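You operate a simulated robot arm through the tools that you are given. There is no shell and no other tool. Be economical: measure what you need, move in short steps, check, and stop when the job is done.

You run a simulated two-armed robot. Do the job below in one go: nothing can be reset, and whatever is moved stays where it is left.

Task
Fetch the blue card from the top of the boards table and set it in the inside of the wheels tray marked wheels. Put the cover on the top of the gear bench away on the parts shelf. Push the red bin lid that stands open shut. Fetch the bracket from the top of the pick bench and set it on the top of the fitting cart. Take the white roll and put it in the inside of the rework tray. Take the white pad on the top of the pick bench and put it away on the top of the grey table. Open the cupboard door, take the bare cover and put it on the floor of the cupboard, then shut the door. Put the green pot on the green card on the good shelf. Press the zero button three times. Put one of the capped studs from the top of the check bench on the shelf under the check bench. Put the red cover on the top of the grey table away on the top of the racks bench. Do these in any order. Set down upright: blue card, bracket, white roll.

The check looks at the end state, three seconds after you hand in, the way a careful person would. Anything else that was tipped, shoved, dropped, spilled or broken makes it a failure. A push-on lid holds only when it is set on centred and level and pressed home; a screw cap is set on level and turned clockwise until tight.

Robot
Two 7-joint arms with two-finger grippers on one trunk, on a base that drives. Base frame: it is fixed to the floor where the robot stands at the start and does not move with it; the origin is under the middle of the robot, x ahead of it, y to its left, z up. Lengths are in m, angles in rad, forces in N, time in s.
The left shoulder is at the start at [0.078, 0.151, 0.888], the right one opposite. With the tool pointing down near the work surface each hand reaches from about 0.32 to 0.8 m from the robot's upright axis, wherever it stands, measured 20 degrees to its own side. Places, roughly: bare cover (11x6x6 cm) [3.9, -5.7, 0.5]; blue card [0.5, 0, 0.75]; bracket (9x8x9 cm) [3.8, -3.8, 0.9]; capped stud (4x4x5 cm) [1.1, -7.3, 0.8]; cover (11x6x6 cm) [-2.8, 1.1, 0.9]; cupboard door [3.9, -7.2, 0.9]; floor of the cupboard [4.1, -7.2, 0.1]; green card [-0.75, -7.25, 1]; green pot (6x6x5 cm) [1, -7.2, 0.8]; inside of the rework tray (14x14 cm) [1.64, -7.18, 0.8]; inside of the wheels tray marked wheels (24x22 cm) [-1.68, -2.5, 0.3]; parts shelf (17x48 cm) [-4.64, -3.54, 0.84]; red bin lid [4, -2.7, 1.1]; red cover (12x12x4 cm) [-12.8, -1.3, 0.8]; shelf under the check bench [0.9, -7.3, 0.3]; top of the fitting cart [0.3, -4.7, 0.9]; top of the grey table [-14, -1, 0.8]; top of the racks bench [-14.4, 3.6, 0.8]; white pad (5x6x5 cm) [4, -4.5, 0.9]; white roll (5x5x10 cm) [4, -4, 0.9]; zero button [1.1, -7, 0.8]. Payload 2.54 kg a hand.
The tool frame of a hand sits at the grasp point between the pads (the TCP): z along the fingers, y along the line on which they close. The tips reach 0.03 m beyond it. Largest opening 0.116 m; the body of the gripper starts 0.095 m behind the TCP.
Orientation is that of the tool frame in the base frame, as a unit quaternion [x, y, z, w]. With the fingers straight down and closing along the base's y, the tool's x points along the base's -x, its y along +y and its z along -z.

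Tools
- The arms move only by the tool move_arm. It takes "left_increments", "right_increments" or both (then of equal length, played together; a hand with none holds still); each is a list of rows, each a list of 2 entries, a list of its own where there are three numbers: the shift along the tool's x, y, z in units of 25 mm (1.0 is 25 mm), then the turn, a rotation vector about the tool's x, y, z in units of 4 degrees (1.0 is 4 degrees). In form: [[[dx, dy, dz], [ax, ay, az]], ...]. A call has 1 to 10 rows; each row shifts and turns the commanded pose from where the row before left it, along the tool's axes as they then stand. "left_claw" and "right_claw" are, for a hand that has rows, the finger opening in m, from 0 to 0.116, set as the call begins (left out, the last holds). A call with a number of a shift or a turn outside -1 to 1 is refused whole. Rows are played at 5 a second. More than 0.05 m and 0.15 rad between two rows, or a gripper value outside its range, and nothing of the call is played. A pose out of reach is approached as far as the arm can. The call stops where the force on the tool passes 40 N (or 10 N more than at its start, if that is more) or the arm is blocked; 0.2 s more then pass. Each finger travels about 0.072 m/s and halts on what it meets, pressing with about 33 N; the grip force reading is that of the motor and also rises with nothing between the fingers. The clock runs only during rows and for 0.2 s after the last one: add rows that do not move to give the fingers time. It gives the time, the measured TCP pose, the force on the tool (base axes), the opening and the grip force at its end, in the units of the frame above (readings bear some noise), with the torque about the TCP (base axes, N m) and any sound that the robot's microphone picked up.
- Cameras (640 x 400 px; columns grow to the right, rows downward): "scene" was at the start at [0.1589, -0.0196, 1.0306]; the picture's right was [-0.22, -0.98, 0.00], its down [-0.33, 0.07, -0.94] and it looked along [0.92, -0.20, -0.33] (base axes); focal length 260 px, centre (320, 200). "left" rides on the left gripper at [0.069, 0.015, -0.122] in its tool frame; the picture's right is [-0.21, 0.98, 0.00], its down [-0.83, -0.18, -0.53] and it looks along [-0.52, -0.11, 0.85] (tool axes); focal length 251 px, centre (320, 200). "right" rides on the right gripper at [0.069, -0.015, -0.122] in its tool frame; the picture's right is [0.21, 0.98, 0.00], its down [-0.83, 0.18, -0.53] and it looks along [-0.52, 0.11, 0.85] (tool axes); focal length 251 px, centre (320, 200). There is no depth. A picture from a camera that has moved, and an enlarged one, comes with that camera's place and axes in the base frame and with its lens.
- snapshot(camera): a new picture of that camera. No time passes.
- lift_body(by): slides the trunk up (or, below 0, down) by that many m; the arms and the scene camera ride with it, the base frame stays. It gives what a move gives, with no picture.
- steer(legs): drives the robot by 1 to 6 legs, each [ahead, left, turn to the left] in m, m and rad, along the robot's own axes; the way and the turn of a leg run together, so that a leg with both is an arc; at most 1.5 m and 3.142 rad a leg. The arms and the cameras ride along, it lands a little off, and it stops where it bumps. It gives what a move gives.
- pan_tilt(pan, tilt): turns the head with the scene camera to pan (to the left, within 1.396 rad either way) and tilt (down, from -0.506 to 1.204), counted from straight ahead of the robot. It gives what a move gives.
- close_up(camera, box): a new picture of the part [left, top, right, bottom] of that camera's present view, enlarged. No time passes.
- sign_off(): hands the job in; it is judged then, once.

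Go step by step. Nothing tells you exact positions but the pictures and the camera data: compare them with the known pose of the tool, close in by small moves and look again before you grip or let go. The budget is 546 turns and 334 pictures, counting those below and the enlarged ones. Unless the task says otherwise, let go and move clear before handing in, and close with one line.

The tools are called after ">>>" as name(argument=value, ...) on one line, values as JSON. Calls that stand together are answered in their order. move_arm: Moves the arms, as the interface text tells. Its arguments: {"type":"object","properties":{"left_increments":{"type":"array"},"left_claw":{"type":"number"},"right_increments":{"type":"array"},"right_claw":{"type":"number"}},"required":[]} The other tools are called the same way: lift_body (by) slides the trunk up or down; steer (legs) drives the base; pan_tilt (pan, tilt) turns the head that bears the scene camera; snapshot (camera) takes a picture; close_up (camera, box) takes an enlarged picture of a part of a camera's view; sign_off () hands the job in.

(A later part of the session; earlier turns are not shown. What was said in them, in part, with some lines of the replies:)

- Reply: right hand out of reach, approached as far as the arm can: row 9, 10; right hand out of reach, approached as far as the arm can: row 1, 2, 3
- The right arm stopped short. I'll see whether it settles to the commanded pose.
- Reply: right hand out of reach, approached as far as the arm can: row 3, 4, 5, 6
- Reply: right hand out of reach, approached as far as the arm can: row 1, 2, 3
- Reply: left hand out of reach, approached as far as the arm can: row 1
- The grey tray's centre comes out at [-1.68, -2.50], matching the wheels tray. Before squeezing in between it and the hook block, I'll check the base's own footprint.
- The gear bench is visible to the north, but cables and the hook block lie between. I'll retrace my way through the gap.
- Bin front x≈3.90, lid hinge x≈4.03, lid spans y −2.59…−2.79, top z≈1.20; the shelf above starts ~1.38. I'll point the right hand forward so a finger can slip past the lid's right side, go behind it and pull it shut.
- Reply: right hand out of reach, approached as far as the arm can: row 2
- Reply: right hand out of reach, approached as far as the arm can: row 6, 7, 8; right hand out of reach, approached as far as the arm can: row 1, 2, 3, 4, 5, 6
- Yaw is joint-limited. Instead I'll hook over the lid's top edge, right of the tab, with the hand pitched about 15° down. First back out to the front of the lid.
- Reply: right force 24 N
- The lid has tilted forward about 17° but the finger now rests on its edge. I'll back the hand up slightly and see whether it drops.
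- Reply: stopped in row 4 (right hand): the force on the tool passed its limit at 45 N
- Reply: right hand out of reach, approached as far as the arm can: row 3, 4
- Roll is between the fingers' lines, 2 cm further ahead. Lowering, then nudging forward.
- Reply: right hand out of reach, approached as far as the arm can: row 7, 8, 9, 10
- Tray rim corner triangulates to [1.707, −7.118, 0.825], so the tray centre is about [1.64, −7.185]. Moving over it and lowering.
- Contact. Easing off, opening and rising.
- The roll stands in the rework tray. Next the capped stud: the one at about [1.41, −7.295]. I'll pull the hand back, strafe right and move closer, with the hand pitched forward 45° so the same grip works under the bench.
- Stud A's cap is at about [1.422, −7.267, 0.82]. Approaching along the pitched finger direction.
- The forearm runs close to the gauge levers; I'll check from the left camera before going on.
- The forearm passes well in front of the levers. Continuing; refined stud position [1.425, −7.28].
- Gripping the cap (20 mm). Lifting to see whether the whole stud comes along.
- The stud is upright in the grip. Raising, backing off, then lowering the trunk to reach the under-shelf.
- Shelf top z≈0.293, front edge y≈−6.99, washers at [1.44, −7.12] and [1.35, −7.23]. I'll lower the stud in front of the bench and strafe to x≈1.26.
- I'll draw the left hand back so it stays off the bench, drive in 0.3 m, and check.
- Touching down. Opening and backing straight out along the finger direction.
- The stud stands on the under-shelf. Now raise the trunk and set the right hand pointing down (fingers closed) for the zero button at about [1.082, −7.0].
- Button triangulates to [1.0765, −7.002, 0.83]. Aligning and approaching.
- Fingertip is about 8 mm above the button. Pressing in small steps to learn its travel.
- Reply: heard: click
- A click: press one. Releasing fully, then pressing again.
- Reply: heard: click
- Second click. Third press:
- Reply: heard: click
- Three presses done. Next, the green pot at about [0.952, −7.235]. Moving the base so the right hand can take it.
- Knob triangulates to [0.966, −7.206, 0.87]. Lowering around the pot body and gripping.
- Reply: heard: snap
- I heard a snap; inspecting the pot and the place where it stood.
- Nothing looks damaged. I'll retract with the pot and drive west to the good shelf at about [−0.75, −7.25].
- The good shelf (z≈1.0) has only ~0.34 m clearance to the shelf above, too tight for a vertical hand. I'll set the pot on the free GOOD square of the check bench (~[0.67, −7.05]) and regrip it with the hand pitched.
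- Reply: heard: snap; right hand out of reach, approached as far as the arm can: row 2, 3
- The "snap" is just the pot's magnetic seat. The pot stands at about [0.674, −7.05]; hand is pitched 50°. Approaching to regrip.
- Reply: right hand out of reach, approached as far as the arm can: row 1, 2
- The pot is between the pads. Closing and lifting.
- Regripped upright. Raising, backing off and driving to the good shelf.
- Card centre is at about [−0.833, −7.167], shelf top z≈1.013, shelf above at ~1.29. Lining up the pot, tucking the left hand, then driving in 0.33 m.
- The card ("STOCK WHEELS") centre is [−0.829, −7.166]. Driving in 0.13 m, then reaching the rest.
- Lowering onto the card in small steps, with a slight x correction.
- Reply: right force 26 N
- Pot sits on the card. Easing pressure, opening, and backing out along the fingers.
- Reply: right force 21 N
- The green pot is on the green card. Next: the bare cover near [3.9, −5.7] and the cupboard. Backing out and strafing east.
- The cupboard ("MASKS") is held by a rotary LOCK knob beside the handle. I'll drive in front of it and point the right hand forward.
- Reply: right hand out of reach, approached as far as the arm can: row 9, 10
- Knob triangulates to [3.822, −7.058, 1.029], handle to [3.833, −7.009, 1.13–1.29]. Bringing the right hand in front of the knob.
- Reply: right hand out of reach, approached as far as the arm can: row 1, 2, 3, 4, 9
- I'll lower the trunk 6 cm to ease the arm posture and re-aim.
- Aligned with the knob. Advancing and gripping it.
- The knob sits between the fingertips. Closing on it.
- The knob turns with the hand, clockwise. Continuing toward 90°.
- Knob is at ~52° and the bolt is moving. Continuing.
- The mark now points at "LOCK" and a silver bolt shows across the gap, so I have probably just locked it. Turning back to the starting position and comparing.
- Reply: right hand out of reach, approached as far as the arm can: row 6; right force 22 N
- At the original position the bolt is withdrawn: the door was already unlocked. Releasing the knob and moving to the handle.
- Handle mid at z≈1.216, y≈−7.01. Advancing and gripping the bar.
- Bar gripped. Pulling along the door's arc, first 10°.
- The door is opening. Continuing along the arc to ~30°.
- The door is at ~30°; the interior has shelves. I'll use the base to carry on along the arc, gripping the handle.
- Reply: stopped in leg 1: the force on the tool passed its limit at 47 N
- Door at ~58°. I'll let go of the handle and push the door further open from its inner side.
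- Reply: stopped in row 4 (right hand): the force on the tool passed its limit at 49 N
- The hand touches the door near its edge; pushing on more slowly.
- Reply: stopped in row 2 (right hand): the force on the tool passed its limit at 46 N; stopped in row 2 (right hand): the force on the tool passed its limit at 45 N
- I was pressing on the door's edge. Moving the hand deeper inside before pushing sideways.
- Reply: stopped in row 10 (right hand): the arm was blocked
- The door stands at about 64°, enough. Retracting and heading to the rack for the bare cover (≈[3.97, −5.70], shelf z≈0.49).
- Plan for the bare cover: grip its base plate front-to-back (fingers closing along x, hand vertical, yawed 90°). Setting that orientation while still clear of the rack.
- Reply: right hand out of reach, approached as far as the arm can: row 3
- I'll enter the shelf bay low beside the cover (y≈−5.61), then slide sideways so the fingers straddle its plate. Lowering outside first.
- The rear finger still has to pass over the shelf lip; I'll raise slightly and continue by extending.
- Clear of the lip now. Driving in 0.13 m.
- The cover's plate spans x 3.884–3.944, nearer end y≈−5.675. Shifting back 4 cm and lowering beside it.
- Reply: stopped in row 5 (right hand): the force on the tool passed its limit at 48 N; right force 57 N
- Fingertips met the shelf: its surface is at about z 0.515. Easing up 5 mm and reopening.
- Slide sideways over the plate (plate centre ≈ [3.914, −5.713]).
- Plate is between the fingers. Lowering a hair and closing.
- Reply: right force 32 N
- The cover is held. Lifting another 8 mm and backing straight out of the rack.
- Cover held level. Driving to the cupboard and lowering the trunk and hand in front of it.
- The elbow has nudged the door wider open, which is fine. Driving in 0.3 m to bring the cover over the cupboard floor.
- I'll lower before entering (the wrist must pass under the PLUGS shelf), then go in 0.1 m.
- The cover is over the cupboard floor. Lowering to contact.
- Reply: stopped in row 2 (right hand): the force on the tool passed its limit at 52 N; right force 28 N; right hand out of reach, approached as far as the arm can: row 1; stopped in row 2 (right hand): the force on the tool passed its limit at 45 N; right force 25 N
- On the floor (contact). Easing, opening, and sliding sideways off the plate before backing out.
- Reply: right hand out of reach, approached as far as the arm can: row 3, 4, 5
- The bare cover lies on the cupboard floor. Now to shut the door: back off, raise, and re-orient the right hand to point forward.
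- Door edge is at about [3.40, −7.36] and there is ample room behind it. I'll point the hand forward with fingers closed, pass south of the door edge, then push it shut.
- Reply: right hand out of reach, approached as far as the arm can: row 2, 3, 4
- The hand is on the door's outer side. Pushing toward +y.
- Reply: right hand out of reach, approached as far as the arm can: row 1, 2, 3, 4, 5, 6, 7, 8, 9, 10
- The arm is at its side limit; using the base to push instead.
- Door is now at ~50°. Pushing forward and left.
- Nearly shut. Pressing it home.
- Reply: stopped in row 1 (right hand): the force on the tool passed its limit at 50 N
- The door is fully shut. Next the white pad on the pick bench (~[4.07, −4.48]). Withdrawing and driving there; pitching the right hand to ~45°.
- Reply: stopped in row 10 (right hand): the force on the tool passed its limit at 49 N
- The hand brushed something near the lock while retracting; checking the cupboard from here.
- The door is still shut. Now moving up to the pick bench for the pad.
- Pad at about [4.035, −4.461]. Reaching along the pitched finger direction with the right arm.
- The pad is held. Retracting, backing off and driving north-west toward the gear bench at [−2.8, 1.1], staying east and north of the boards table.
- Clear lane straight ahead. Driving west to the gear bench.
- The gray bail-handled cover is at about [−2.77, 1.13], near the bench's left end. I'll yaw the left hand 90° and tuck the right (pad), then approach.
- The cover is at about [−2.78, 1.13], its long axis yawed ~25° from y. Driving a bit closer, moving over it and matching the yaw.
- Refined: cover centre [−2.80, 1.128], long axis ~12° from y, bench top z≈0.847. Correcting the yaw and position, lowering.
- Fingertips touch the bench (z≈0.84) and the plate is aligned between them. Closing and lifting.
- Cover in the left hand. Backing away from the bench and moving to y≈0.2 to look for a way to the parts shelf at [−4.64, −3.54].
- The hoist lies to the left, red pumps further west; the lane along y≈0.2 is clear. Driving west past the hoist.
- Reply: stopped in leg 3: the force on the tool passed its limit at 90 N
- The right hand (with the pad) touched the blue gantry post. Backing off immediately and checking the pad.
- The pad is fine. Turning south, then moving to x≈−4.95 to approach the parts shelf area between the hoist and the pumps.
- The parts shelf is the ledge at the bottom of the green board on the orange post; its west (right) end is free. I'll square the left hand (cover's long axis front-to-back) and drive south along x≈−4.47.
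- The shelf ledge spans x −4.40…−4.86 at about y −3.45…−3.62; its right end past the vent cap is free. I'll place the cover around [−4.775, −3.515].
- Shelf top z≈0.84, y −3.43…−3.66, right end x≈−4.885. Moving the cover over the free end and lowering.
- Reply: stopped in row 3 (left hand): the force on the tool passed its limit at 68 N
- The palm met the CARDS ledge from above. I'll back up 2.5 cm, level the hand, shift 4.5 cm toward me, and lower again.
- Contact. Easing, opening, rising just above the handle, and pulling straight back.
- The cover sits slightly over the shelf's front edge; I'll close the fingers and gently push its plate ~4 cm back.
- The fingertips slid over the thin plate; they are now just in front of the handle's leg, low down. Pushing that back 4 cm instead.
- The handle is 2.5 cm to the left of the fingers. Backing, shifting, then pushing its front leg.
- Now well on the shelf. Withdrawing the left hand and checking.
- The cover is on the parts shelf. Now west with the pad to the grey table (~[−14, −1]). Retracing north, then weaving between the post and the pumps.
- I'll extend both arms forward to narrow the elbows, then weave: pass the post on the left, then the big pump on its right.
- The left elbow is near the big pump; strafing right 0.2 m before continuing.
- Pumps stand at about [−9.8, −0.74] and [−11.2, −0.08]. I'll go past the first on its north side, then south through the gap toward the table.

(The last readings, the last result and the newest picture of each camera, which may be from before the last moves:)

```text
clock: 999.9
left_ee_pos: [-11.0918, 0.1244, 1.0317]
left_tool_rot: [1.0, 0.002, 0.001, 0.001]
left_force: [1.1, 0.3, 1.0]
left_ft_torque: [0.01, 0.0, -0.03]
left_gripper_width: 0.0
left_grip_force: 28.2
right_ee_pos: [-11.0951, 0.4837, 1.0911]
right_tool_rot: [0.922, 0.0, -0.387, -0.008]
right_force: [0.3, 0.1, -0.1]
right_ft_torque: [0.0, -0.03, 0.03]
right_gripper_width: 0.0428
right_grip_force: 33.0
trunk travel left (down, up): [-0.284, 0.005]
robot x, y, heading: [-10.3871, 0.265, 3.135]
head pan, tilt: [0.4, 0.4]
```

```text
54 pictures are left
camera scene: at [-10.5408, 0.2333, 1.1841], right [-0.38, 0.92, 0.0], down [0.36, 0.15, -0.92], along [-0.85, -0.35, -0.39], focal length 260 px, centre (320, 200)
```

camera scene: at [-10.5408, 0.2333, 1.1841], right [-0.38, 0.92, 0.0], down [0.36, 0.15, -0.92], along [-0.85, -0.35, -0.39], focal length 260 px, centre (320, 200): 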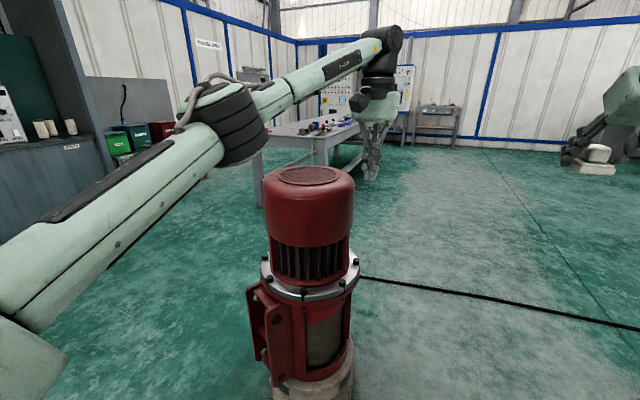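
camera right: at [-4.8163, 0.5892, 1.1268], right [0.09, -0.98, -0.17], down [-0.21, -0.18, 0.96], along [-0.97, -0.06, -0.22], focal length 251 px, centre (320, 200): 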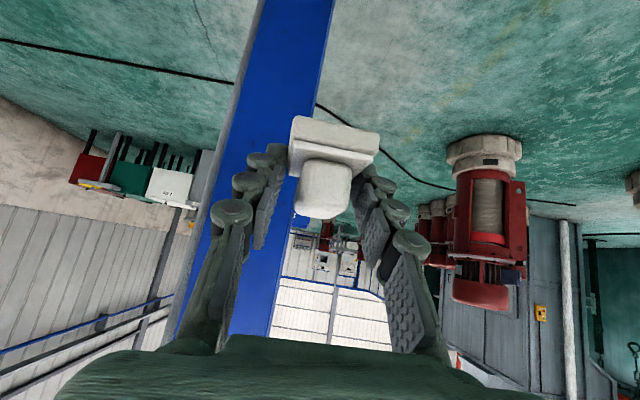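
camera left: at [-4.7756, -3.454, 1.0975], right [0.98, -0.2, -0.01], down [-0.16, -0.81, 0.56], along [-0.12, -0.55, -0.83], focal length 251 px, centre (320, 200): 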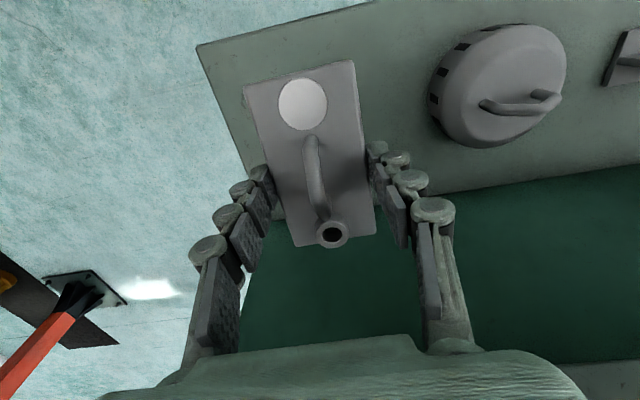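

The grey table starts beyond the pump. Raising both hands to clear the pump top, then passing through the gap southward.

>>> move_arm(left_increments=[[[0, 0, -1], [0, 0, 0]], [[0, 0, -1], [0, 0, 0]], [[0, 0, -1], [0, 0, 0]]], right_increments=[[[-0.72, 0, -0.69], [0, 0, 0]], [[-0.72, 0, -0.69], [0, 0, 0]], [[-0.72, 0, -0.69], [0, 0, 0]]])

>>> steer(legs=[[0.1, 0, 0.005], [0, 1.45, 0]])

>>> pan_tilt(pan=0, tilt=0.35)

>>> snapshot(camera="scene")

```text
clock: 1000.7
left_ee_pos: [-11.088, 0.1271, 1.1035]
left_tool_rot: [1.0, 0.0, 0.002, 0.0]
left_force: [-0.2, 0.4, 0.2]
left_ft_torque: [0.0, 0.04, 0.0]
left_gripper_width: 0.0
left_grip_force: 28.3
left hand out of reach, approached as far as the arm can: row 3
right_ee_pos: [-11.0943, 0.4848, 1.164]
right_tool_rot: [0.922, 0.001, -0.387, -0.008]
right_force: [0.0, -0.2, 0.6]
right_ft_torque: [0.0, 0.0, 0.01]
right_gripper_width: 0.0428
right_grip_force: 33.6
trunk travel left (down, up): [-0.284, 0.005]
robot x, y, heading: [-10.3873, 0.2688, 3.132]
head pan, tilt: [0.4, 0.4]
```

```text
clock: 1015.6
left_ee_pos: [-11.1871, -1.341, 1.1036]
left_tool_rot: [1.0, 0.007, 0.002, 0.001]
left_force: [0.1, -0.2, -0.9]
left_ft_torque: [-0.01, 0.01, 0.0]
left_gripper_width: 0.0003
left_grip_force: 28.7
right_ee_pos: [-11.1966, -0.9826, 1.1654]
right_tool_rot: [0.922, 0.005, -0.387, -0.006]
right_force: [-0.5, 0.7, -0.3]
right_ft_torque: [0.01, 0.01, -0.01]
right_gripper_width: 0.0428
right_grip_force: 33.0
trunk travel left (down, up): [-0.284, 0.005]
robot x, y, heading: [-10.4874, -1.1951, -3.141]
head pan, tilt: [0.4, 0.4]
```

```text
clock: 1016.5
left_ee_pos: [-11.1863, -1.3406, 1.1025]
left_tool_rot: [1.0, 0.006, 0.002, 0.001]
left_force: [0.0, 0.0, -0.1]
left_ft_torque: [0.02, -0.02, -0.03]
left_gripper_width: 0.0002
left_grip_force: 28.6
right_ee_pos: [-11.1977, -0.9832, 1.1643]
right_tool_rot: [0.922, 0.005, -0.387, -0.006]
right_force: [0.1, -0.4, -0.3]
right_ft_torque: [0.04, 0.02, 0.0]
right_gripper_width: 0.0427
right_grip_force: 32.7
trunk travel left (down, up): [-0.284, 0.005]
robot x, y, heading: [-10.4857, -1.1943, -3.144]
head pan, tilt: [0.0, 0.351]
```

```text
53 pictures are left
camera scene: at [-10.6479, -1.1926, 1.1886], right [0.0, 1.0, 0.0], down [0.34, 0.0, -0.94], along [-0.94, 0.0, -0.34], focal length 260 px, centre (320, 200)
```

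scene: 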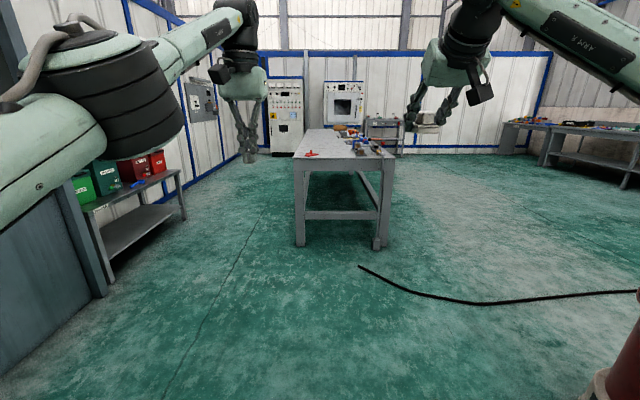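

The grey table is end-on ahead, red cover at its near left corner. Driving up to its east end.

>>> steer(legs=[[1.45, 0, 0]])

>>> pan_tilt(pan=0, tilt=0.65)

>>> snapshot(camera="scene")

```text
clock: 1023.7
left_ee_pos: [-12.6379, -1.3736, 1.1029]
left_tool_rot: [1.0, 0.016, 0.002, 0.001]
left_force: [-0.3, 0.1, -0.9]
left_ft_torque: [0.04, -0.02, 0.02]
left_gripper_width: 0.0002
left_grip_force: 28.5
right_ee_pos: [-12.6568, -1.0143, 1.1647]
right_tool_rot: [0.922, 0.015, -0.387, -0.001]
right_force: [-0.9, 0.1, -0.7]
right_ft_torque: [-0.05, -0.01, 0.0]
right_gripper_width: 0.0425
right_grip_force: 32.9
trunk travel left (down, up): [-0.284, 0.005]
robot x, y, heading: [-11.9413, -1.2127, -3.12]
head pan, tilt: [0.0, 0.351]
```

```text
clock: 1024.5
left_ee_pos: [-12.6396, -1.3735, 1.1022]
left_tool_rot: [1.0, 0.017, 0.001, 0.002]
left_force: [-0.4, -0.4, -0.3]
left_ft_torque: [-0.01, 0.02, -0.01]
left_gripper_width: 0.0
left_grip_force: 28.0
right_ee_pos: [-12.6573, -1.0153, 1.1645]
right_tool_rot: [0.922, 0.014, -0.387, -0.002]
right_force: [0.4, -0.8, -0.5]
right_ft_torque: [-0.01, 0.0, 0.04]
right_gripper_width: 0.0427
right_grip_force: 32.3
trunk travel left (down, up): [-0.284, 0.005]
robot x, y, heading: [-11.9403, -1.2122, -3.117]
head pan, tilt: [0.0, 0.649]
```

```text
52 pictures are left
camera scene: at [-12.097, -1.2134, 1.1617], right [-0.02, 1.0, 0.0], down [0.6, 0.01, -0.8], along [-0.8, -0.02, -0.6], focal length 260 px, centre (320, 200)
```

scene: 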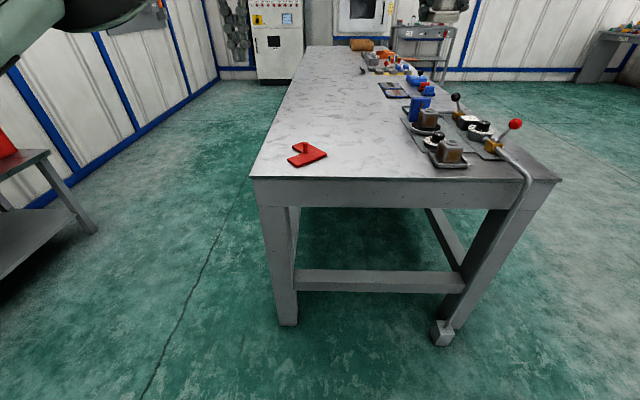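

Free area in the table's middle front. I'll set the pad at about [−12.97, −1.10].

>>> steer(legs=[[0, 0.09, -0.02], [0.3, 0, 0]])

>>> move_arm(right_increments=[[[0.72, 0, 0.69], [0, 0, 0]], [[0.72, 0, 0.69], [0, 0, 0]], [[0.72, 0, 0.69], [0, 0, 0]], [[0.72, 0, 0.69], [0, 0, 0]], [[0.72, 0, 0.69], [0, 0, 0]], [[0.72, 0, 0.69], [0, 0, 0]], [[0.72, 0, 0.69], [0, 0, 0]], [[0.72, 0, 0.69], [0, 0, 0]], [[0.72, 0, 0.69], [0, 0, 0]], [[0.72, 0, 0.69], [0, 0, 0]]])

>>> snapshot(camera="scene")

>>> snapshot(camera="right")

```text
clock: 1027.7
left_ee_pos: [-12.9424, -1.4403, 1.1019]
left_tool_rot: [1.0, 0.0, 0.001, 0.002]
left_force: [0.1, -0.3, 0.0]
left_ft_torque: [0.0, -0.03, 0.02]
left_gripper_width: 0.0001
left_grip_force: 28.9
right_ee_pos: [-12.9478, -1.0823, 1.1635]
right_tool_rot: [0.922, 0.0, -0.387, -0.008]
right_force: [-0.8, -0.6, 0.0]
right_ft_torque: [0.04, -0.01, -0.01]
right_gripper_width: 0.0428
right_grip_force: 33.0
trunk travel left (down, up): [-0.284, 0.005]
robot x, y, heading: [-12.243, -1.2993, 3.136]
head pan, tilt: [0.0, 0.649]
```

```text
clock: 1029.9
left_ee_pos: [-12.9414, -1.4405, 1.1027]
left_tool_rot: [1.0, 0.0, 0.002, 0.001]
left_force: [0.2, -0.1, -0.7]
left_ft_torque: [0.03, 0.0, 0.0]
left_gripper_width: 0.0001
left_grip_force: 28.3
right_ee_pos: [-12.9462, -1.0782, 0.9153]
right_tool_rot: [0.922, -0.001, -0.386, -0.008]
right_force: [0.3, 0.4, 0.0]
right_ft_torque: [-0.02, 0.0, 0.03]
right_gripper_width: 0.0428
right_grip_force: 33.1
trunk travel left (down, up): [-0.284, 0.005]
robot x, y, heading: [-12.2395, -1.3012, 3.129]
head pan, tilt: [0.0, 0.649]
```

```text
51 pictures are left
camera scene: at [-12.3951, -1.2974, 1.1616], right [0.01, 1.0, 0.0], down [0.6, -0.01, -0.8], along [-0.8, 0.01, -0.6], focal length 260 px, centre (320, 200)
```

scene: 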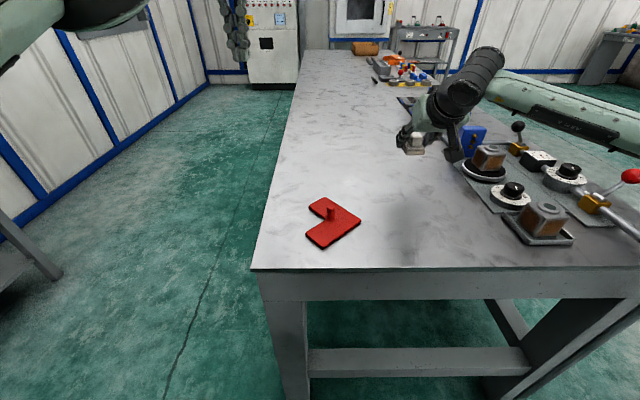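

```text
50 pictures are left
camera right: at [-12.8098, -1.0655, 0.9538], right [0.14, -0.98, -0.17], down [-0.2, -0.19, 0.96], along [-0.97, -0.1, -0.22], focal length 251 px, centre (320, 200)
```

right: 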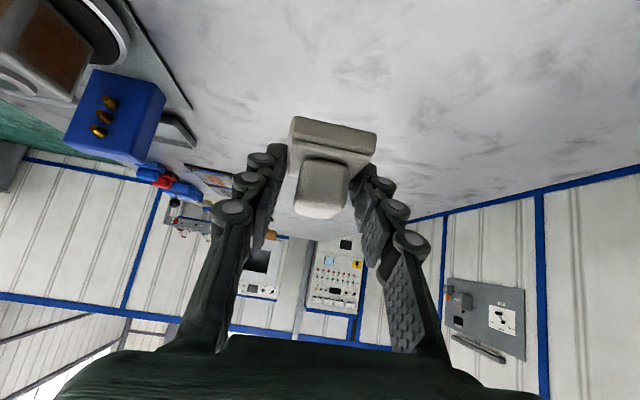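

>>> move_arm(right_increments=[[[0.72, 0, 0.69], [0, 0, 0]], [[0.72, 0, 0.69], [0, 0, 0]], [[0.72, 0, 0.69], [0, 0, 0]], [[0.72, 0, 0.69], [0, 0, 0]], [[0.36, 0, 0.35], [0, 0, 0]]])

>>> move_arm(right_increments=[[[0.22, 0, 0.2], [0, 0, 0]], [[0.22, 0, 0.2], [0, 0, 0]]])

```text
clock: 1031.0
left_ee_pos: [-12.9402, -1.439, 1.1016]
left_tool_rot: [1.0, -0.001, 0.002, 0.001]
left_force: [-0.5, 0.2, -0.4]
left_ft_torque: [-0.05, -0.09, 0.05]
left_gripper_width: 0.0002
left_grip_force: 28.1
right_ee_pos: [-12.9494, -1.0787, 0.8287]
right_tool_rot: [0.915, -0.001, -0.405, -0.004]
right_force: [1.8, -0.7, 16.7]
right_ft_torque: [-0.01, -0.4, 0.03]
right_gripper_width: 0.0425
right_grip_force: 33.4
trunk travel left (down, up): [-0.284, 0.005]
robot x, y, heading: [-12.2393, -1.3028, 3.126]
head pan, tilt: [0.0, 0.649]
stopped in row 5 (right hand): the force on the tool passed its limit at 48 N (the readings are from after the stop); the commanded pose is now the measured one
```

```text
clock: 1031.6
left_ee_pos: [-12.9414, -1.4395, 1.1025]
left_tool_rot: [1.0, -0.001, 0.001, 0.0]
left_force: [-0.5, 0.2, -0.5]
left_ft_torque: [-0.01, -0.01, -0.04]
left_gripper_width: 0.0001
left_grip_force: 29.3
right_ee_pos: [-12.952, -1.0792, 0.8284]
right_tool_rot: [0.911, -0.002, -0.413, -0.003]
right_force: [1.4, -1.0, 13.8]
right_ft_torque: [0.06, -0.35, 0.0]
right_gripper_width: 0.0427
right_grip_force: 33.2
trunk travel left (down, up): [-0.284, 0.005]
robot x, y, heading: [-12.239, -1.2969, 3.131]
head pan, tilt: [0.0, 0.649]
stopped in row 2 (right hand): the force on the tool passed its limit at 43 N (the readings are from after the stop); the commanded pose is now the measured one
```

Contact: table top is at about z 0.80. Easing, releasing the pad, and backing out along the fingers.

>>> move_arm(right_increments=[[[-0.15, 0, -0.15], [0, 0, 0]], [[0, 0, 0], [0, 0, 0]]])

>>> move_arm(right_increments=[[[0, 0, 0], [0, 0, 0]], [[0, 0, 0], [0, 0, 0]], [[0, 0, -1], [0, 0, 0]], [[0, 0, -1], [0, 0, 0]], [[0, 0, -1], [0, 0, 0]], [[0, 0, -1], [0, 0, 0]], [[0, 0, -1], [0, 0, 0]], [[-0.7, 0, -0.7], [0, 0, 0]], [[-0.7, 0, -0.7], [0, 0, 0]], [[-0.7, 0, -0.7], [0, 0, 0]]], right_claw=0.08)

>>> snapshot(camera="scene")

>>> snapshot(camera="left")

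```text
clock: 1032.2
left_ee_pos: [-12.9416, -1.4397, 1.1038]
left_tool_rot: [1.0, -0.001, 0.001, 0.0]
left_force: [-0.7, -0.5, -0.1]
left_ft_torque: [0.0, 0.02, -0.01]
left_gripper_width: 0.0001
left_grip_force: 28.6
right_ee_pos: [-12.9513, -1.0784, 0.8283]
right_tool_rot: [0.913, -0.002, -0.409, -0.004]
right_force: [-2.7, 0.9, 4.2]
right_ft_torque: [-0.11, 0.13, -0.1]
right_gripper_width: 0.0427
right_grip_force: 33.4
trunk travel left (down, up): [-0.284, 0.005]
robot x, y, heading: [-12.2411, -1.2985, 3.131]
head pan, tilt: [0.0, 0.649]
```

```text
clock: 1034.4
left_ee_pos: [-12.9417, -1.4393, 1.1027]
left_tool_rot: [1.0, 0.001, 0.001, 0.001]
left_force: [-0.6, -0.7, -0.1]
left_ft_torque: [-0.03, -0.02, -0.01]
left_gripper_width: 0.0
left_grip_force: 28.4
right_ee_pos: [-12.8536, -1.0816, 0.9856]
right_tool_rot: [0.912, -0.003, -0.41, -0.003]
right_force: [0.6, -0.4, -0.2]
right_ft_torque: [0.01, 0.0, 0.01]
right_gripper_width: 0.0803
right_grip_force: 0.1
trunk travel left (down, up): [-0.284, 0.005]
robot x, y, heading: [-12.2392, -1.3005, 3.131]
head pan, tilt: [0.0, 0.649]
```

```text
49 pictures are left
camera scene: at [-12.3945, -1.2975, 1.1616], right [0.01, 1.0, 0.0], down [0.6, -0.01, -0.8], along [-0.8, 0.01, -0.6], focal length 260 px, centre (320, 200)
```

scene: 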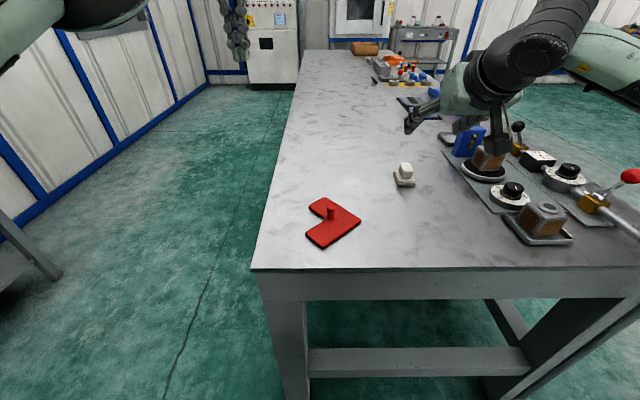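

```text
48 pictures are left
camera left: at [-12.8737, -1.4538, 1.2265], right [-0.21, -0.98, 0.0], down [-0.83, 0.18, 0.53], along [-0.52, 0.11, -0.85], focal length 251 px, centre (320, 200)
```

left: 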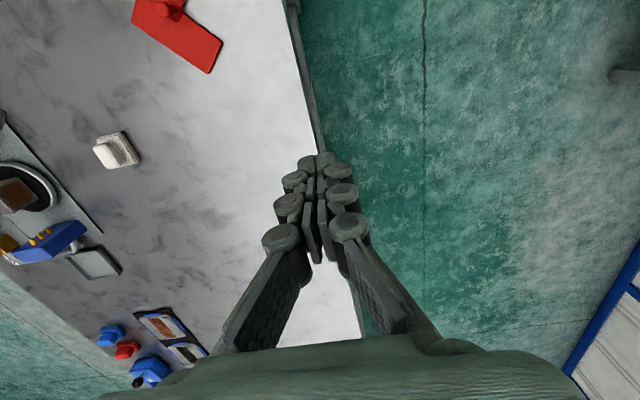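

The pad is on the grey table. Now a closer look at the red cover.

>>> close_up(camera="scene", box=[270, 170, 420, 270])

```text
4.00 times, centred on (345, 220) of scene
camera zoom: at [-12.3945, -1.2975, 1.1616], right [0.01, 1.0, 0.0], down [0.6, -0.01, -0.8], along [-0.8, 0.01, -0.6], focal length 1040 px, centre (220, 120)
```

zoom: 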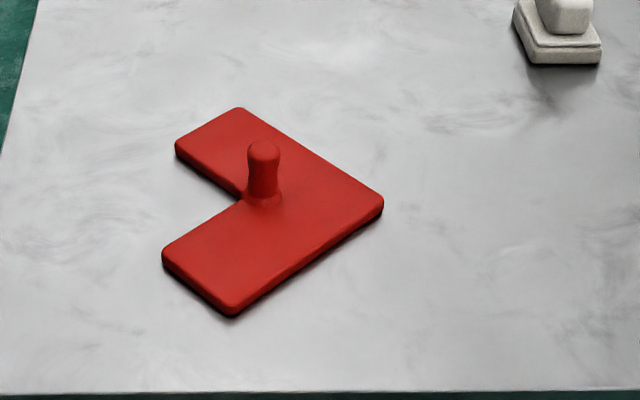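

Red L-shaped cover with a central stem at about [−12.797, −1.271]. I'll tuck the right hand, strafe right and take the stem with the left hand.

>>> move_arm(right_increments=[[[-0.7, 0, -0.7], [0, 0, 0]], [[-0.7, 0, -0.7], [0, 0, 0]], [[0.7, 0, -0.7], [0, 0, 0]], [[0.7, 0, -0.7], [0, 0, 0]], [[0.7, 0, -0.7], [0, 0, 0]], [[0.7, 0, -0.7], [0, 0, 0]], [[0.7, 0, -0.7], [0, 0, 0]], [[0.7, 0, -0.7], [0, 0, 0]], [[0.7, 0, -0.7], [0, 0, 0]], [[0.7, 0, -0.7], [0, 0, 0]]], left_increments=[[[1, 0, 0], [0, 0, 0]], [[1, 0, 0], [0, 0, 0]], [[1, 0, 0], [0, 0, 0]], [[1, 0, 0], [0, 0, 0]], [[1, 0, 0], [0, 0, 0]], [[0.8, 0, 0], [0, 0, 0]], [[0, 0, 0], [0, 0, 0]], [[0, 0, 0], [0, 0, 0]], [[0, 0, 0], [0, 0, 0]], [[0, 0, 0], [0, 0, 0]]], left_claw=0.06)

>>> steer(legs=[[0, -0.17, 0.01]])

>>> snapshot(camera="left")

```text
clock: 1036.6
left_ee_pos: [-12.8225, -1.438, 1.1067]
left_tool_rot: [1.0, 0.0, 0.002, 0.002]
left_force: [0.6, 0.7, -0.1]
left_ft_torque: [0.0, 0.0, 0.03]
left_gripper_width: 0.0599
left_grip_force: 0.0
left hand out of reach, approached as far as the arm can: row 1
right_ee_pos: [-12.6885, -1.0786, 1.049]
right_tool_rot: [0.913, -0.001, -0.408, -0.003]
right_force: [0.2, -0.2, 0.0]
right_ft_torque: [0.04, 0.02, -0.01]
right_gripper_width: 0.0799
right_grip_force: 0.1
right hand out of reach, approached as far as the arm can: row 9, 10
trunk travel left (down, up): [-0.284, 0.005]
robot x, y, heading: [-12.2387, -1.304, 3.131]
head pan, tilt: [0.0, 0.649]
```

```text
clock: 1038.8
left_ee_pos: [-12.819, -1.27, 1.1078]
left_tool_rot: [1.0, 0.004, 0.002, 0.001]
left_force: [0.0, -0.4, -0.5]
left_ft_torque: [-0.02, -0.03, 0.01]
left_gripper_width: 0.06
left_grip_force: 0.1
right_ee_pos: [-12.6891, -0.9105, 1.0481]
right_tool_rot: [0.913, 0.002, -0.408, -0.001]
right_force: [1.3, 0.1, 0.1]
right_ft_torque: [0.01, 0.01, -0.02]
right_gripper_width: 0.08
right_grip_force: 0.2
trunk travel left (down, up): [-0.284, 0.005]
robot x, y, heading: [-12.2378, -1.1248, 3.141]
head pan, tilt: [0.0, 0.649]
```

```text
46 pictures are left
camera left: at [-12.7513, -1.2847, 1.2308], right [-0.21, -0.98, 0.0], down [-0.83, 0.18, 0.53], along [-0.52, 0.11, -0.85], focal length 251 px, centre (320, 200)
```

left: 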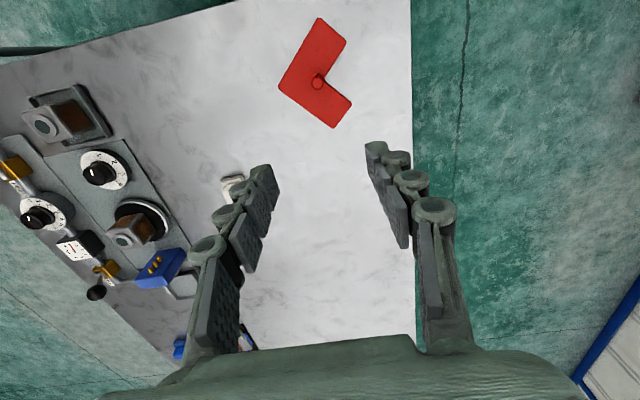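

>>> move_arm(left_increments=[[[0.96, 0.12, 0], [0, 0, 0]], [[0, 0, 1], [0, 0, 0]], [[0, 0, 1], [0, 0, 0]], [[0, 0, 1], [0, 0, 0]], [[0, 0, 1], [0, 0, 0]], [[0, 0, 1], [0, 0, 0]], [[0, 0, 1], [0, 0, 0]], [[0, 0, 1], [0, 0, 0]], [[0, 0, 1], [0, 0, 0]], [[0, 0, 1], [0, 0, 0]]])

>>> snapshot(camera="left")

```text
clock: 1041.0
left_ee_pos: [-12.7944, -1.2761, 0.8827]
left_tool_rot: [1.0, 0.004, 0.002, 0.001]
left_force: [-0.2, 0.4, 0.1]
left_ft_torque: [0.0, 0.0, 0.0]
left_gripper_width: 0.06
left_grip_force: 0.0
right_ee_pos: [-12.6902, -0.9114, 1.0477]
right_tool_rot: [0.913, 0.002, -0.408, -0.001]
right_force: [-0.3, -0.1, 0.2]
right_ft_torque: [0.0, -0.02, 0.01]
right_gripper_width: 0.0802
right_grip_force: 0.2
trunk travel left (down, up): [-0.284, 0.005]
robot x, y, heading: [-12.2387, -1.1268, 3.135]
head pan, tilt: [0.0, 0.649]
```

```text
45 pictures are left
camera left: at [-12.7273, -1.2894, 1.006], right [-0.21, -0.98, 0.0], down [-0.83, 0.17, 0.53], along [-0.52, 0.11, -0.85], focal length 251 px, centre (320, 200)
```

left: 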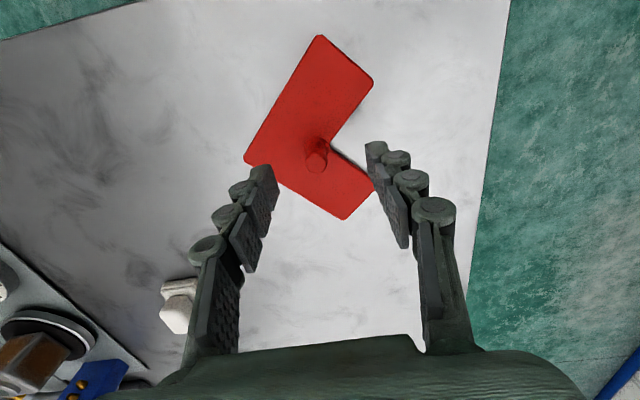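

Stem is centred. Lowering and gripping.

>>> move_arm(left_increments=[[[0, -0.12, 0.8], [0, 0, 0]], [[0, 0, 0.5], [0, 0, 0]], [[0, 0, 0.1], [0, 0, 0]]])

>>> move_arm(left_increments=[[[0, 0, 0], [0, 0, 0]], [[0, 0, 0], [0, 0, 0]], [[0, 0, 0], [0, 0, 0]], [[0, 0, 0], [0, 0, 0]], [[0, 0, -1], [0, 0, 0]], [[0, 0, -1], [0, 0, 0]], [[0, 0, -1], [0, 0, 0]], [[0, 0, -1], [0, 0, 0]]], left_claw=0.0)

>>> snapshot(camera="left")

```text
clock: 1041.8
left_ee_pos: [-12.7955, -1.2729, 0.8469]
left_tool_rot: [1.0, 0.005, 0.001, 0.001]
left_force: [-0.5, -0.2, -0.7]
left_ft_torque: [0.02, 0.0, 0.02]
left_gripper_width: 0.0599
left_grip_force: 0.0
right_ee_pos: [-12.6894, -0.9111, 1.048]
right_tool_rot: [0.913, 0.001, -0.409, -0.002]
right_force: [0.1, -0.3, 0.6]
right_ft_torque: [0.01, 0.03, 0.02]
right_gripper_width: 0.08
right_grip_force: 0.0
trunk travel left (down, up): [-0.284, 0.005]
robot x, y, heading: [-12.2373, -1.1285, 3.141]
head pan, tilt: [0.0, 0.649]
```

```text
clock: 1043.7
left_ee_pos: [-12.7934, -1.2701, 0.9476]
left_tool_rot: [1.0, 0.005, 0.002, 0.0]
left_force: [-0.2, 0.5, -1.6]
left_ft_torque: [-0.03, 0.03, -0.03]
left_gripper_width: 0.0151
left_grip_force: 32.8
right_ee_pos: [-12.6899, -0.9106, 1.0467]
right_tool_rot: [0.913, 0.002, -0.408, -0.001]
right_force: [0.3, -0.8, -0.7]
right_ft_torque: [0.01, 0.02, -0.01]
right_gripper_width: 0.0802
right_grip_force: 0.1
trunk travel left (down, up): [-0.284, 0.005]
robot x, y, heading: [-12.2402, -1.1282, 3.138]
head pan, tilt: [0.0, 0.649]
```

```text
44 pictures are left
camera left: at [-12.7255, -1.284, 1.0708], right [-0.21, -0.98, 0.0], down [-0.83, 0.18, 0.53], along [-0.52, 0.11, -0.85], focal length 251 px, centre (320, 200)
```

left: 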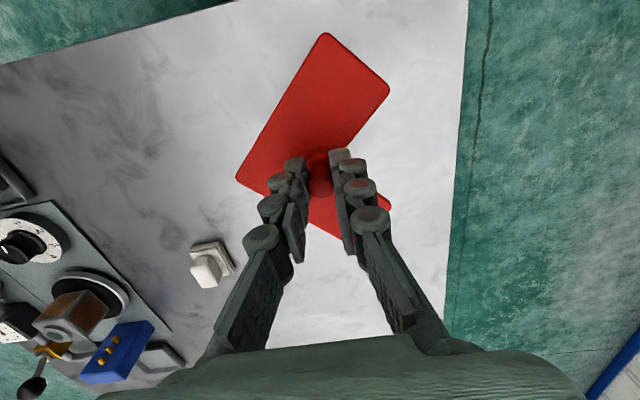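

Red cover in hand, level. Raising it, backing off the table and strafing north toward the racks bench.

>>> move_arm(left_increments=[[[0, 0, -1], [0, 0, 0]], [[0, 0, -1], [0, 0, 0]], [[0, 0, -1], [0, 0, 0]], [[0, 0, -1], [0, 0, 0]], [[0, 0, -1], [0, 0, 0]]])

>>> steer(legs=[[-0.25, 0, 0], [0, -1.3, 0], [0, -0.8, 0]])

>>> pan_tilt(pan=-0.4, tilt=0.35)

>>> snapshot(camera="scene")

```text
clock: 1044.8
left_ee_pos: [-12.7943, -1.2704, 1.0695]
left_tool_rot: [1.0, 0.005, 0.002, 0.002]
left_force: [-0.3, 0.3, -0.8]
left_ft_torque: [0.02, 0.03, -0.01]
left_gripper_width: 0.0148
left_grip_force: 33.1
right_ee_pos: [-12.689, -0.9103, 1.0479]
right_tool_rot: [0.913, 0.002, -0.408, -0.002]
right_force: [0.5, 1.3, -0.6]
right_ft_torque: [0.01, 0.02, 0.03]
right_gripper_width: 0.0803
right_grip_force: 0.1
trunk travel left (down, up): [-0.284, 0.005]
robot x, y, heading: [-12.2395, -1.1257, 3.142]
head pan, tilt: [0.0, 0.649]
```

```text
clock: 1066.8
left_ee_pos: [-12.5795, 0.8282, 1.0706]
left_tool_rot: [1.0, 0.016, 0.002, 0.001]
left_force: [0.2, 0.1, -1.6]
left_ft_torque: [-0.01, -0.01, 0.02]
left_gripper_width: 0.0149
left_grip_force: 32.7
right_ee_pos: [-12.4824, 1.191, 1.0482]
right_tool_rot: [0.913, 0.011, -0.409, 0.002]
right_force: [1.1, 0.6, 0.6]
right_ft_torque: [-0.01, -0.01, -0.02]
right_gripper_width: 0.0802
right_grip_force: 0.0
trunk travel left (down, up): [-0.284, 0.005]
robot x, y, heading: [-12.0313, 0.9848, -3.118]
head pan, tilt: [0.0, 0.649]
```

```text
clock: 1067.7
left_ee_pos: [-12.5781, 0.8276, 1.0701]
left_tool_rot: [1.0, 0.016, 0.002, 0.001]
left_force: [-0.9, -0.2, -0.3]
left_ft_torque: [0.0, 0.01, -0.02]
left_gripper_width: 0.015
left_grip_force: 33.5
right_ee_pos: [-12.483, 1.1916, 1.0475]
right_tool_rot: [0.913, 0.013, -0.409, 0.003]
right_force: [0.4, 0.1, 0.4]
right_ft_torque: [0.01, 0.0, -0.04]
right_gripper_width: 0.0801
right_grip_force: 0.0
trunk travel left (down, up): [-0.284, 0.005]
robot x, y, heading: [-12.0246, 0.9814, -3.119]
head pan, tilt: [-0.4, 0.351]
```

```text
43 pictures are left
camera scene: at [-12.1817, 1.0176, 1.1886], right [0.37, 0.93, 0.0], down [0.32, -0.13, -0.94], along [-0.87, 0.35, -0.34], focal length 260 px, centre (320, 200)
```

scene: 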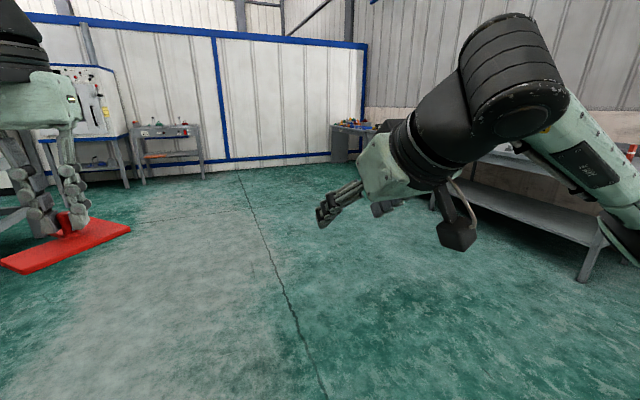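

The long bench along the north wall is the racks bench (front edge y≈3.35). Turning to face it.

>>> steer(legs=[[0.9, -0.5, 0], [0, 0, -1.594]])

>>> pan_tilt(pan=0.1, tilt=0.4)

>>> snapshot(camera="scene")

```text
clock: 1077.0
left_ee_pos: [-13.1011, 2.0218, 1.0698]
left_tool_rot: [0.722, -0.691, 0.001, 0.003]
left_force: [0.4, -0.4, -1.7]
left_ft_torque: [-0.01, 0.01, 0.03]
left_gripper_width: 0.0149
left_grip_force: 32.4
right_ee_pos: [-12.7363, 1.9278, 1.0484]
right_tool_rot: [0.658, -0.632, -0.293, -0.285]
right_force: [-2.0, -0.4, 0.8]
right_ft_torque: [0.03, -0.01, -0.01]
right_gripper_width: 0.0802
right_grip_force: 0.0
trunk travel left (down, up): [-0.284, 0.005]
robot x, y, heading: [-12.9378, 1.468, 1.598]
head pan, tilt: [-0.4, 0.351]
```

```text
clock: 1077.9
left_ee_pos: [-13.0999, 2.0214, 1.07]
left_tool_rot: [0.723, -0.691, 0.0, 0.002]
left_force: [0.3, -0.5, -1.1]
left_ft_torque: [0.0, -0.02, 0.02]
left_gripper_width: 0.0149
left_grip_force: 33.7
right_ee_pos: [-12.7368, 1.9278, 1.0486]
right_tool_rot: [0.657, -0.633, -0.292, -0.285]
right_force: [0.0, 0.4, 0.8]
right_ft_torque: [-0.01, 0.0, 0.02]
right_gripper_width: 0.08
right_grip_force: 0.1
trunk travel left (down, up): [-0.284, 0.005]
robot x, y, heading: [-12.9393, 1.4736, 1.602]
head pan, tilt: [0.099, 0.4]
```

```text
42 pictures are left
camera scene: at [-12.9528, 1.6316, 1.1841], right [0.99, 0.13, 0.0], down [0.05, -0.39, -0.92], along [-0.12, 0.91, -0.39], focal length 260 px, centre (320, 200)
```

scene: 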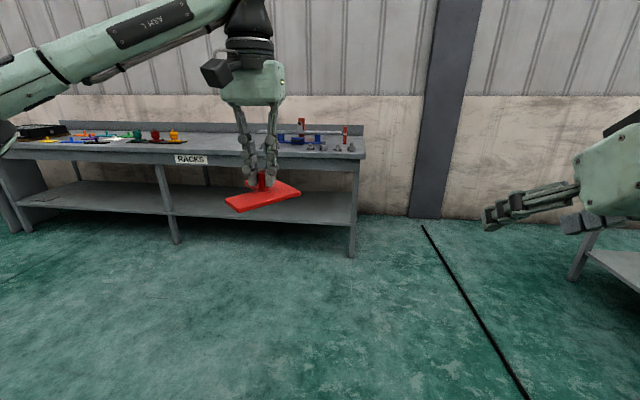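

>>> close_up(camera="scene", box=[0, 100, 380, 200])

```text
1.68 times, centred on (190, 150) of scene
camera zoom: at [-12.9528, 1.6316, 1.1841], right [0.99, 0.13, 0.0], down [0.05, -0.39, -0.92], along [-0.12, 0.91, -0.39], focal length 438 px, centre (539, 284)
```

zoom: 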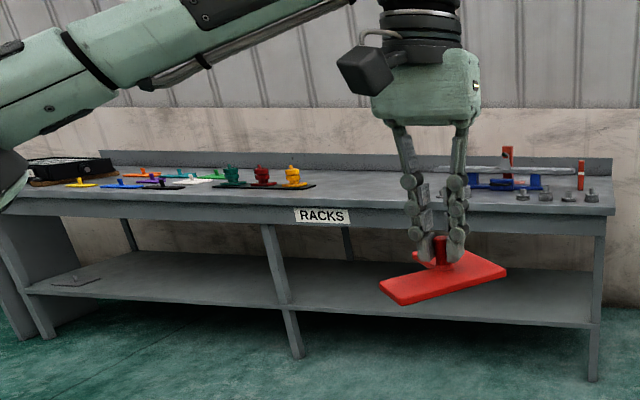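

Free space on the bench around [−13.88, 3.5]. Driving up to it.

>>> steer(legs=[[0, 0.78, -0.03], [1.3, 0, 0]])

>>> pan_tilt(pan=0.2, tilt=0.6)

>>> snapshot(camera="scene")

>>> snapshot(camera="left")

```text
clock: 1092.1
left_ee_pos: [-13.8335, 3.3357, 1.0696]
left_tool_rot: [-0.702, 0.712, 0.0, -0.002]
left_force: [-0.4, 0.0, -0.9]
left_ft_torque: [-0.01, -0.01, -0.01]
left_gripper_width: 0.0151
left_grip_force: 33.3
right_ee_pos: [-13.4743, 3.2215, 1.0486]
right_tool_rot: [-0.639, 0.652, 0.285, 0.293]
right_force: [-0.3, 0.2, 0.1]
right_ft_torque: [0.06, 0.03, 0.01]
right_gripper_width: 0.0801
right_grip_force: 0.1
trunk travel left (down, up): [-0.284, 0.005]
robot x, y, heading: [-13.6984, 2.775, 1.545]
head pan, tilt: [0.099, 0.4]
```

```text
clock: 1092.9
left_ee_pos: [-13.8321, 3.3352, 1.0696]
left_tool_rot: [-0.701, 0.713, -0.001, -0.002]
left_force: [-0.9, 0.0, -0.8]
left_ft_torque: [0.01, 0.03, 0.0]
left_gripper_width: 0.0149
left_grip_force: 33.1
right_ee_pos: [-13.4755, 3.2211, 1.0465]
right_tool_rot: [-0.639, 0.652, 0.284, 0.293]
right_force: [0.6, -0.4, 0.8]
right_ft_torque: [0.0, 0.0, -0.01]
right_gripper_width: 0.0798
right_grip_force: 0.2
trunk travel left (down, up): [-0.284, 0.005]
robot x, y, heading: [-13.7018, 2.7804, 1.545]
head pan, tilt: [0.201, 0.6]
```

```text
40 pictures are left
camera scene: at [-13.7167, 2.9322, 1.1659], right [0.98, 0.17, 0.0], down [0.1, -0.56, -0.83], along [-0.14, 0.81, -0.56], focal length 260 px, centre (320, 200)
```

scene: 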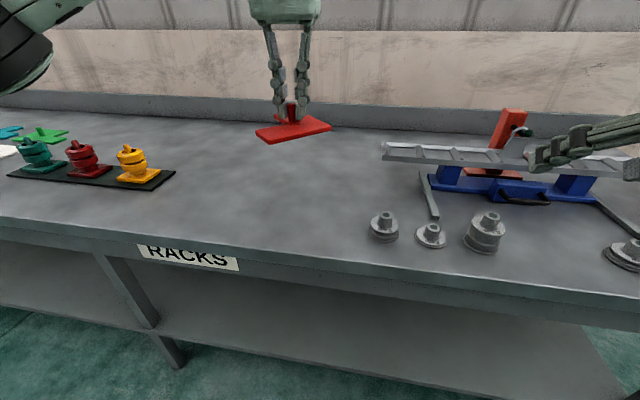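

```text
39 pictures are left
camera left: at [-13.8494, 3.268, 1.1934], right [-0.97, 0.23, 0.0], down [0.2, 0.82, 0.53], along [0.12, 0.52, -0.85], focal length 251 px, centre (320, 200)
```

left: 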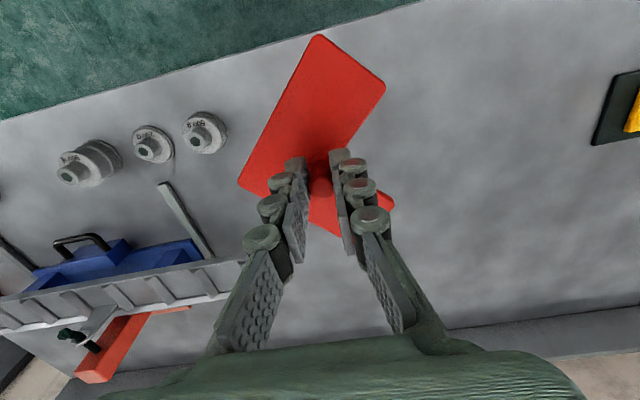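

Moving 10 cm forward and 4 cm left, then lowering.

>>> move_arm(left_increments=[[[-1, 0.4, 0], [0, 0, 0]], [[-1, 0.4, 0], [0, 0, 0]], [[-1, 0.4, 0], [0, 0, 0]], [[-1, 0.4, 0], [0, 0, 0]], [[0, 0, 1], [0, 0, 0]], [[0, 0, 1], [0, 0, 0]], [[0, 0, 1], [0, 0, 0]], [[0, 0, 1], [0, 0, 0]], [[0, 0, 1], [0, 0, 0]], [[0, 0, 1], [0, 0, 0]]])

>>> snapshot(camera="left")

>>> snapshot(camera="scene")

```text
clock: 1095.1
left_ee_pos: [-13.8712, 3.4347, 0.9204]
left_tool_rot: [-0.702, 0.712, -0.001, -0.002]
left_force: [0.4, -0.4, -1.6]
left_ft_torque: [-0.02, 0.0, 0.0]
left_gripper_width: 0.0149
left_grip_force: 33.3
right_ee_pos: [-13.4748, 3.2223, 1.0474]
right_tool_rot: [-0.639, 0.652, 0.285, 0.294]
right_force: [-0.7, -0.2, -0.1]
right_ft_torque: [0.02, -0.02, 0.03]
right_gripper_width: 0.0798
right_grip_force: 0.1
trunk travel left (down, up): [-0.284, 0.005]
robot x, y, heading: [-13.7065, 2.775, 1.542]
head pan, tilt: [0.201, 0.6]
```

```text
38 pictures are left
camera left: at [-13.8878, 3.3677, 1.0438], right [-0.97, 0.23, 0.0], down [0.2, 0.82, 0.53], along [0.12, 0.52, -0.85], focal length 251 px, centre (320, 200)
```

left: 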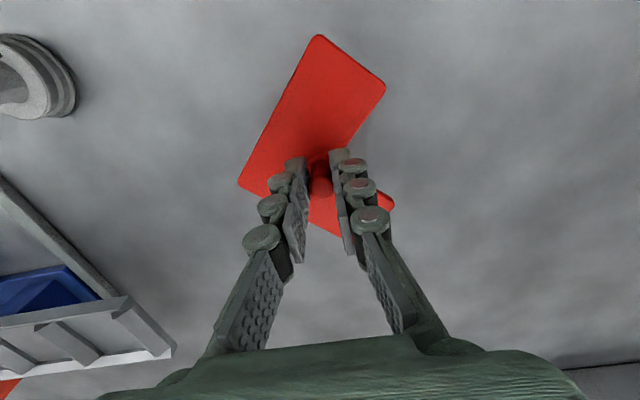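

```text
37 pictures are left
camera scene: at [-13.7168, 2.9324, 1.1659], right [0.98, 0.17, 0.0], down [0.1, -0.56, -0.82], along [-0.14, 0.81, -0.57], focal length 260 px, centre (320, 200)
```

scene: 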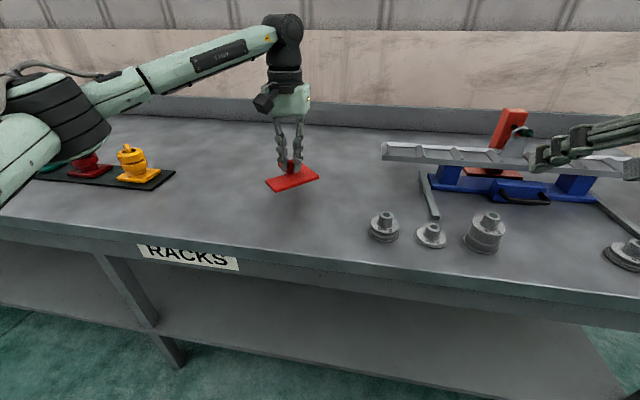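

>>> move_arm(left_increments=[[[0, 0, 1], [0, 0, 0]], [[0, 0, 0.8], [0, 0, 0]], [[0, 0, 0.4], [0, 0, 0]], [[0, 0, 0.2], [0, 0, 0]]])

>>> move_arm(left_increments=[[[0, 0, 0.2], [0, 0, 0]], [[0, 0, 0.15], [0, 0, 0]]])

```text
clock: 1096.1
left_ee_pos: [-13.8712, 3.4349, 0.866]
left_tool_rot: [-0.702, 0.712, 0.002, 0.001]
left_force: [-6.4, -1.7, 27.9]
left_ft_torque: [-0.66, 0.13, -0.02]
left_gripper_width: 0.0151
left_grip_force: 33.0
right_ee_pos: [-13.4754, 3.2182, 1.05]
right_tool_rot: [-0.639, 0.651, 0.285, 0.294]
right_force: [-0.3, -0.1, -0.4]
right_ft_torque: [0.01, -0.01, 0.02]
right_gripper_width: 0.0803
right_grip_force: 0.1
trunk travel left (down, up): [-0.284, 0.005]
robot x, y, heading: [-13.7047, 2.7758, 1.542]
head pan, tilt: [0.201, 0.6]
```

```text
clock: 1096.4
left_ee_pos: [-13.8707, 3.4341, 0.8669]
left_tool_rot: [-0.702, 0.712, 0.002, 0.004]
left_force: [-1.3, -6.6, 13.8]
left_ft_torque: [-0.42, 0.0, -0.09]
left_gripper_width: 0.0148
left_grip_force: 33.1
right_ee_pos: [-13.4758, 3.2199, 1.0491]
right_tool_rot: [-0.639, 0.652, 0.285, 0.294]
right_force: [-0.4, -0.9, -0.1]
right_ft_torque: [-0.02, -0.02, 0.01]
right_gripper_width: 0.0801
right_grip_force: 0.0
trunk travel left (down, up): [-0.284, 0.005]
robot x, y, heading: [-13.7058, 2.7752, 1.541]
head pan, tilt: [0.201, 0.6]
stopped in row 1 (left hand): the force on the tool passed its limit at 43 N (the readings are from after the stop); the commanded pose is now the measured one
```

Down on the bench. Easing, opening and rising clear.

>>> move_arm(left_increments=[[[0, 0, -0.12], [0, 0, 0]], [[0, 0, 0], [0, 0, 0]]])

>>> move_arm(left_increments=[[[0, 0, 0], [0, 0, 0]], [[0, 0, 0], [0, 0, 0]], [[0, 0, -0.5], [0, 0, 0]], [[0, 0, -1], [0, 0, 0]], [[0, 0, -1], [0, 0, 0]], [[0, 0, -1], [0, 0, 0]], [[0, 0, -1], [0, 0, 0]], [[0, 0, -1], [0, 0, 0]], [[0, 0, -1], [0, 0, 0]], [[0, 0, -1], [0, 0, 0]]], left_claw=0.06)

>>> steer(legs=[[-0.5, 0, 0]])

>>> snapshot(camera="scene")

```text
clock: 1097.0
left_ee_pos: [-13.8711, 3.4349, 0.8671]
left_tool_rot: [-0.702, 0.712, 0.002, 0.004]
left_force: [3.8, -5.3, 12.9]
left_ft_torque: [0.04, -0.14, -0.05]
left_gripper_width: 0.015
left_grip_force: 32.8
right_ee_pos: [-13.4745, 3.2192, 1.0485]
right_tool_rot: [-0.638, 0.652, 0.285, 0.294]
right_force: [-0.1, 0.5, -0.3]
right_ft_torque: [-0.02, 0.0, 0.0]
right_gripper_width: 0.08
right_grip_force: 0.0
trunk travel left (down, up): [-0.284, 0.005]
robot x, y, heading: [-13.7052, 2.779, 1.542]
head pan, tilt: [0.201, 0.6]
```

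```text
clock: 1099.2
left_ee_pos: [-13.8713, 3.4349, 1.0518]
left_tool_rot: [-0.702, 0.713, 0.001, 0.002]
left_force: [1.1, -0.4, 0.7]
left_ft_torque: [0.0, 0.01, -0.01]
left_gripper_width: 0.0602
left_grip_force: 0.0
right_ee_pos: [-13.4757, 3.2209, 1.0475]
right_tool_rot: [-0.638, 0.653, 0.283, 0.294]
right_force: [-0.1, -0.6, -0.2]
right_ft_torque: [0.0, 0.0, 0.01]
right_gripper_width: 0.08
right_grip_force: 0.0
trunk travel left (down, up): [-0.284, 0.005]
robot x, y, heading: [-13.7021, 2.7821, 1.543]
head pan, tilt: [0.201, 0.6]
```

```text
clock: 1102.1
left_ee_pos: [-13.8859, 2.9411, 1.0522]
left_tool_rot: [-0.704, 0.711, 0.001, 0.002]
left_force: [-0.3, 0.4, -0.5]
left_ft_torque: [-0.01, 0.01, -0.01]
left_gripper_width: 0.0599
left_grip_force: 0.0
right_ee_pos: [-13.4895, 2.7285, 1.0481]
right_tool_rot: [-0.64, 0.65, 0.285, 0.293]
right_force: [-0.1, -0.4, -0.2]
right_ft_torque: [0.02, 0.0, 0.0]
right_gripper_width: 0.0799
right_grip_force: 0.1
trunk travel left (down, up): [-0.284, 0.005]
robot x, y, heading: [-13.7166, 2.2843, 1.552]
head pan, tilt: [0.201, 0.6]
```

```text
36 pictures are left
camera scene: at [-13.7296, 2.4376, 1.166], right [0.98, 0.18, 0.0], down [0.1, -0.56, -0.83], along [-0.15, 0.81, -0.56], focal length 260 px, centre (320, 200)
```

scene: 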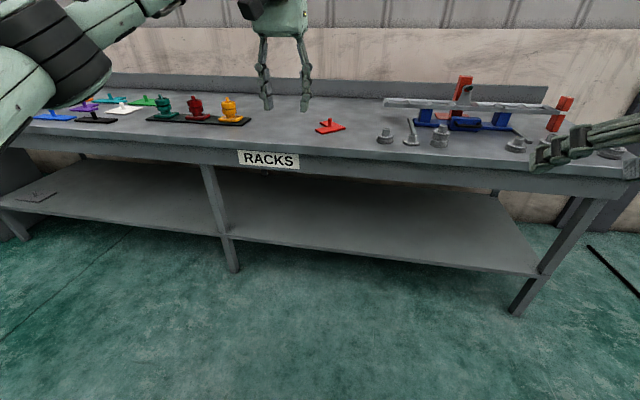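

The red cover lies on the racks bench and both hands are clear; every item is done, so I'm handing in.

>>> sign_off()

```text
The job is handed in.
```

I finished all eleven items, let go of everything, moved both hands clear, and handed the job in. I took the standing "PACK LOT 27" card as the blue card.
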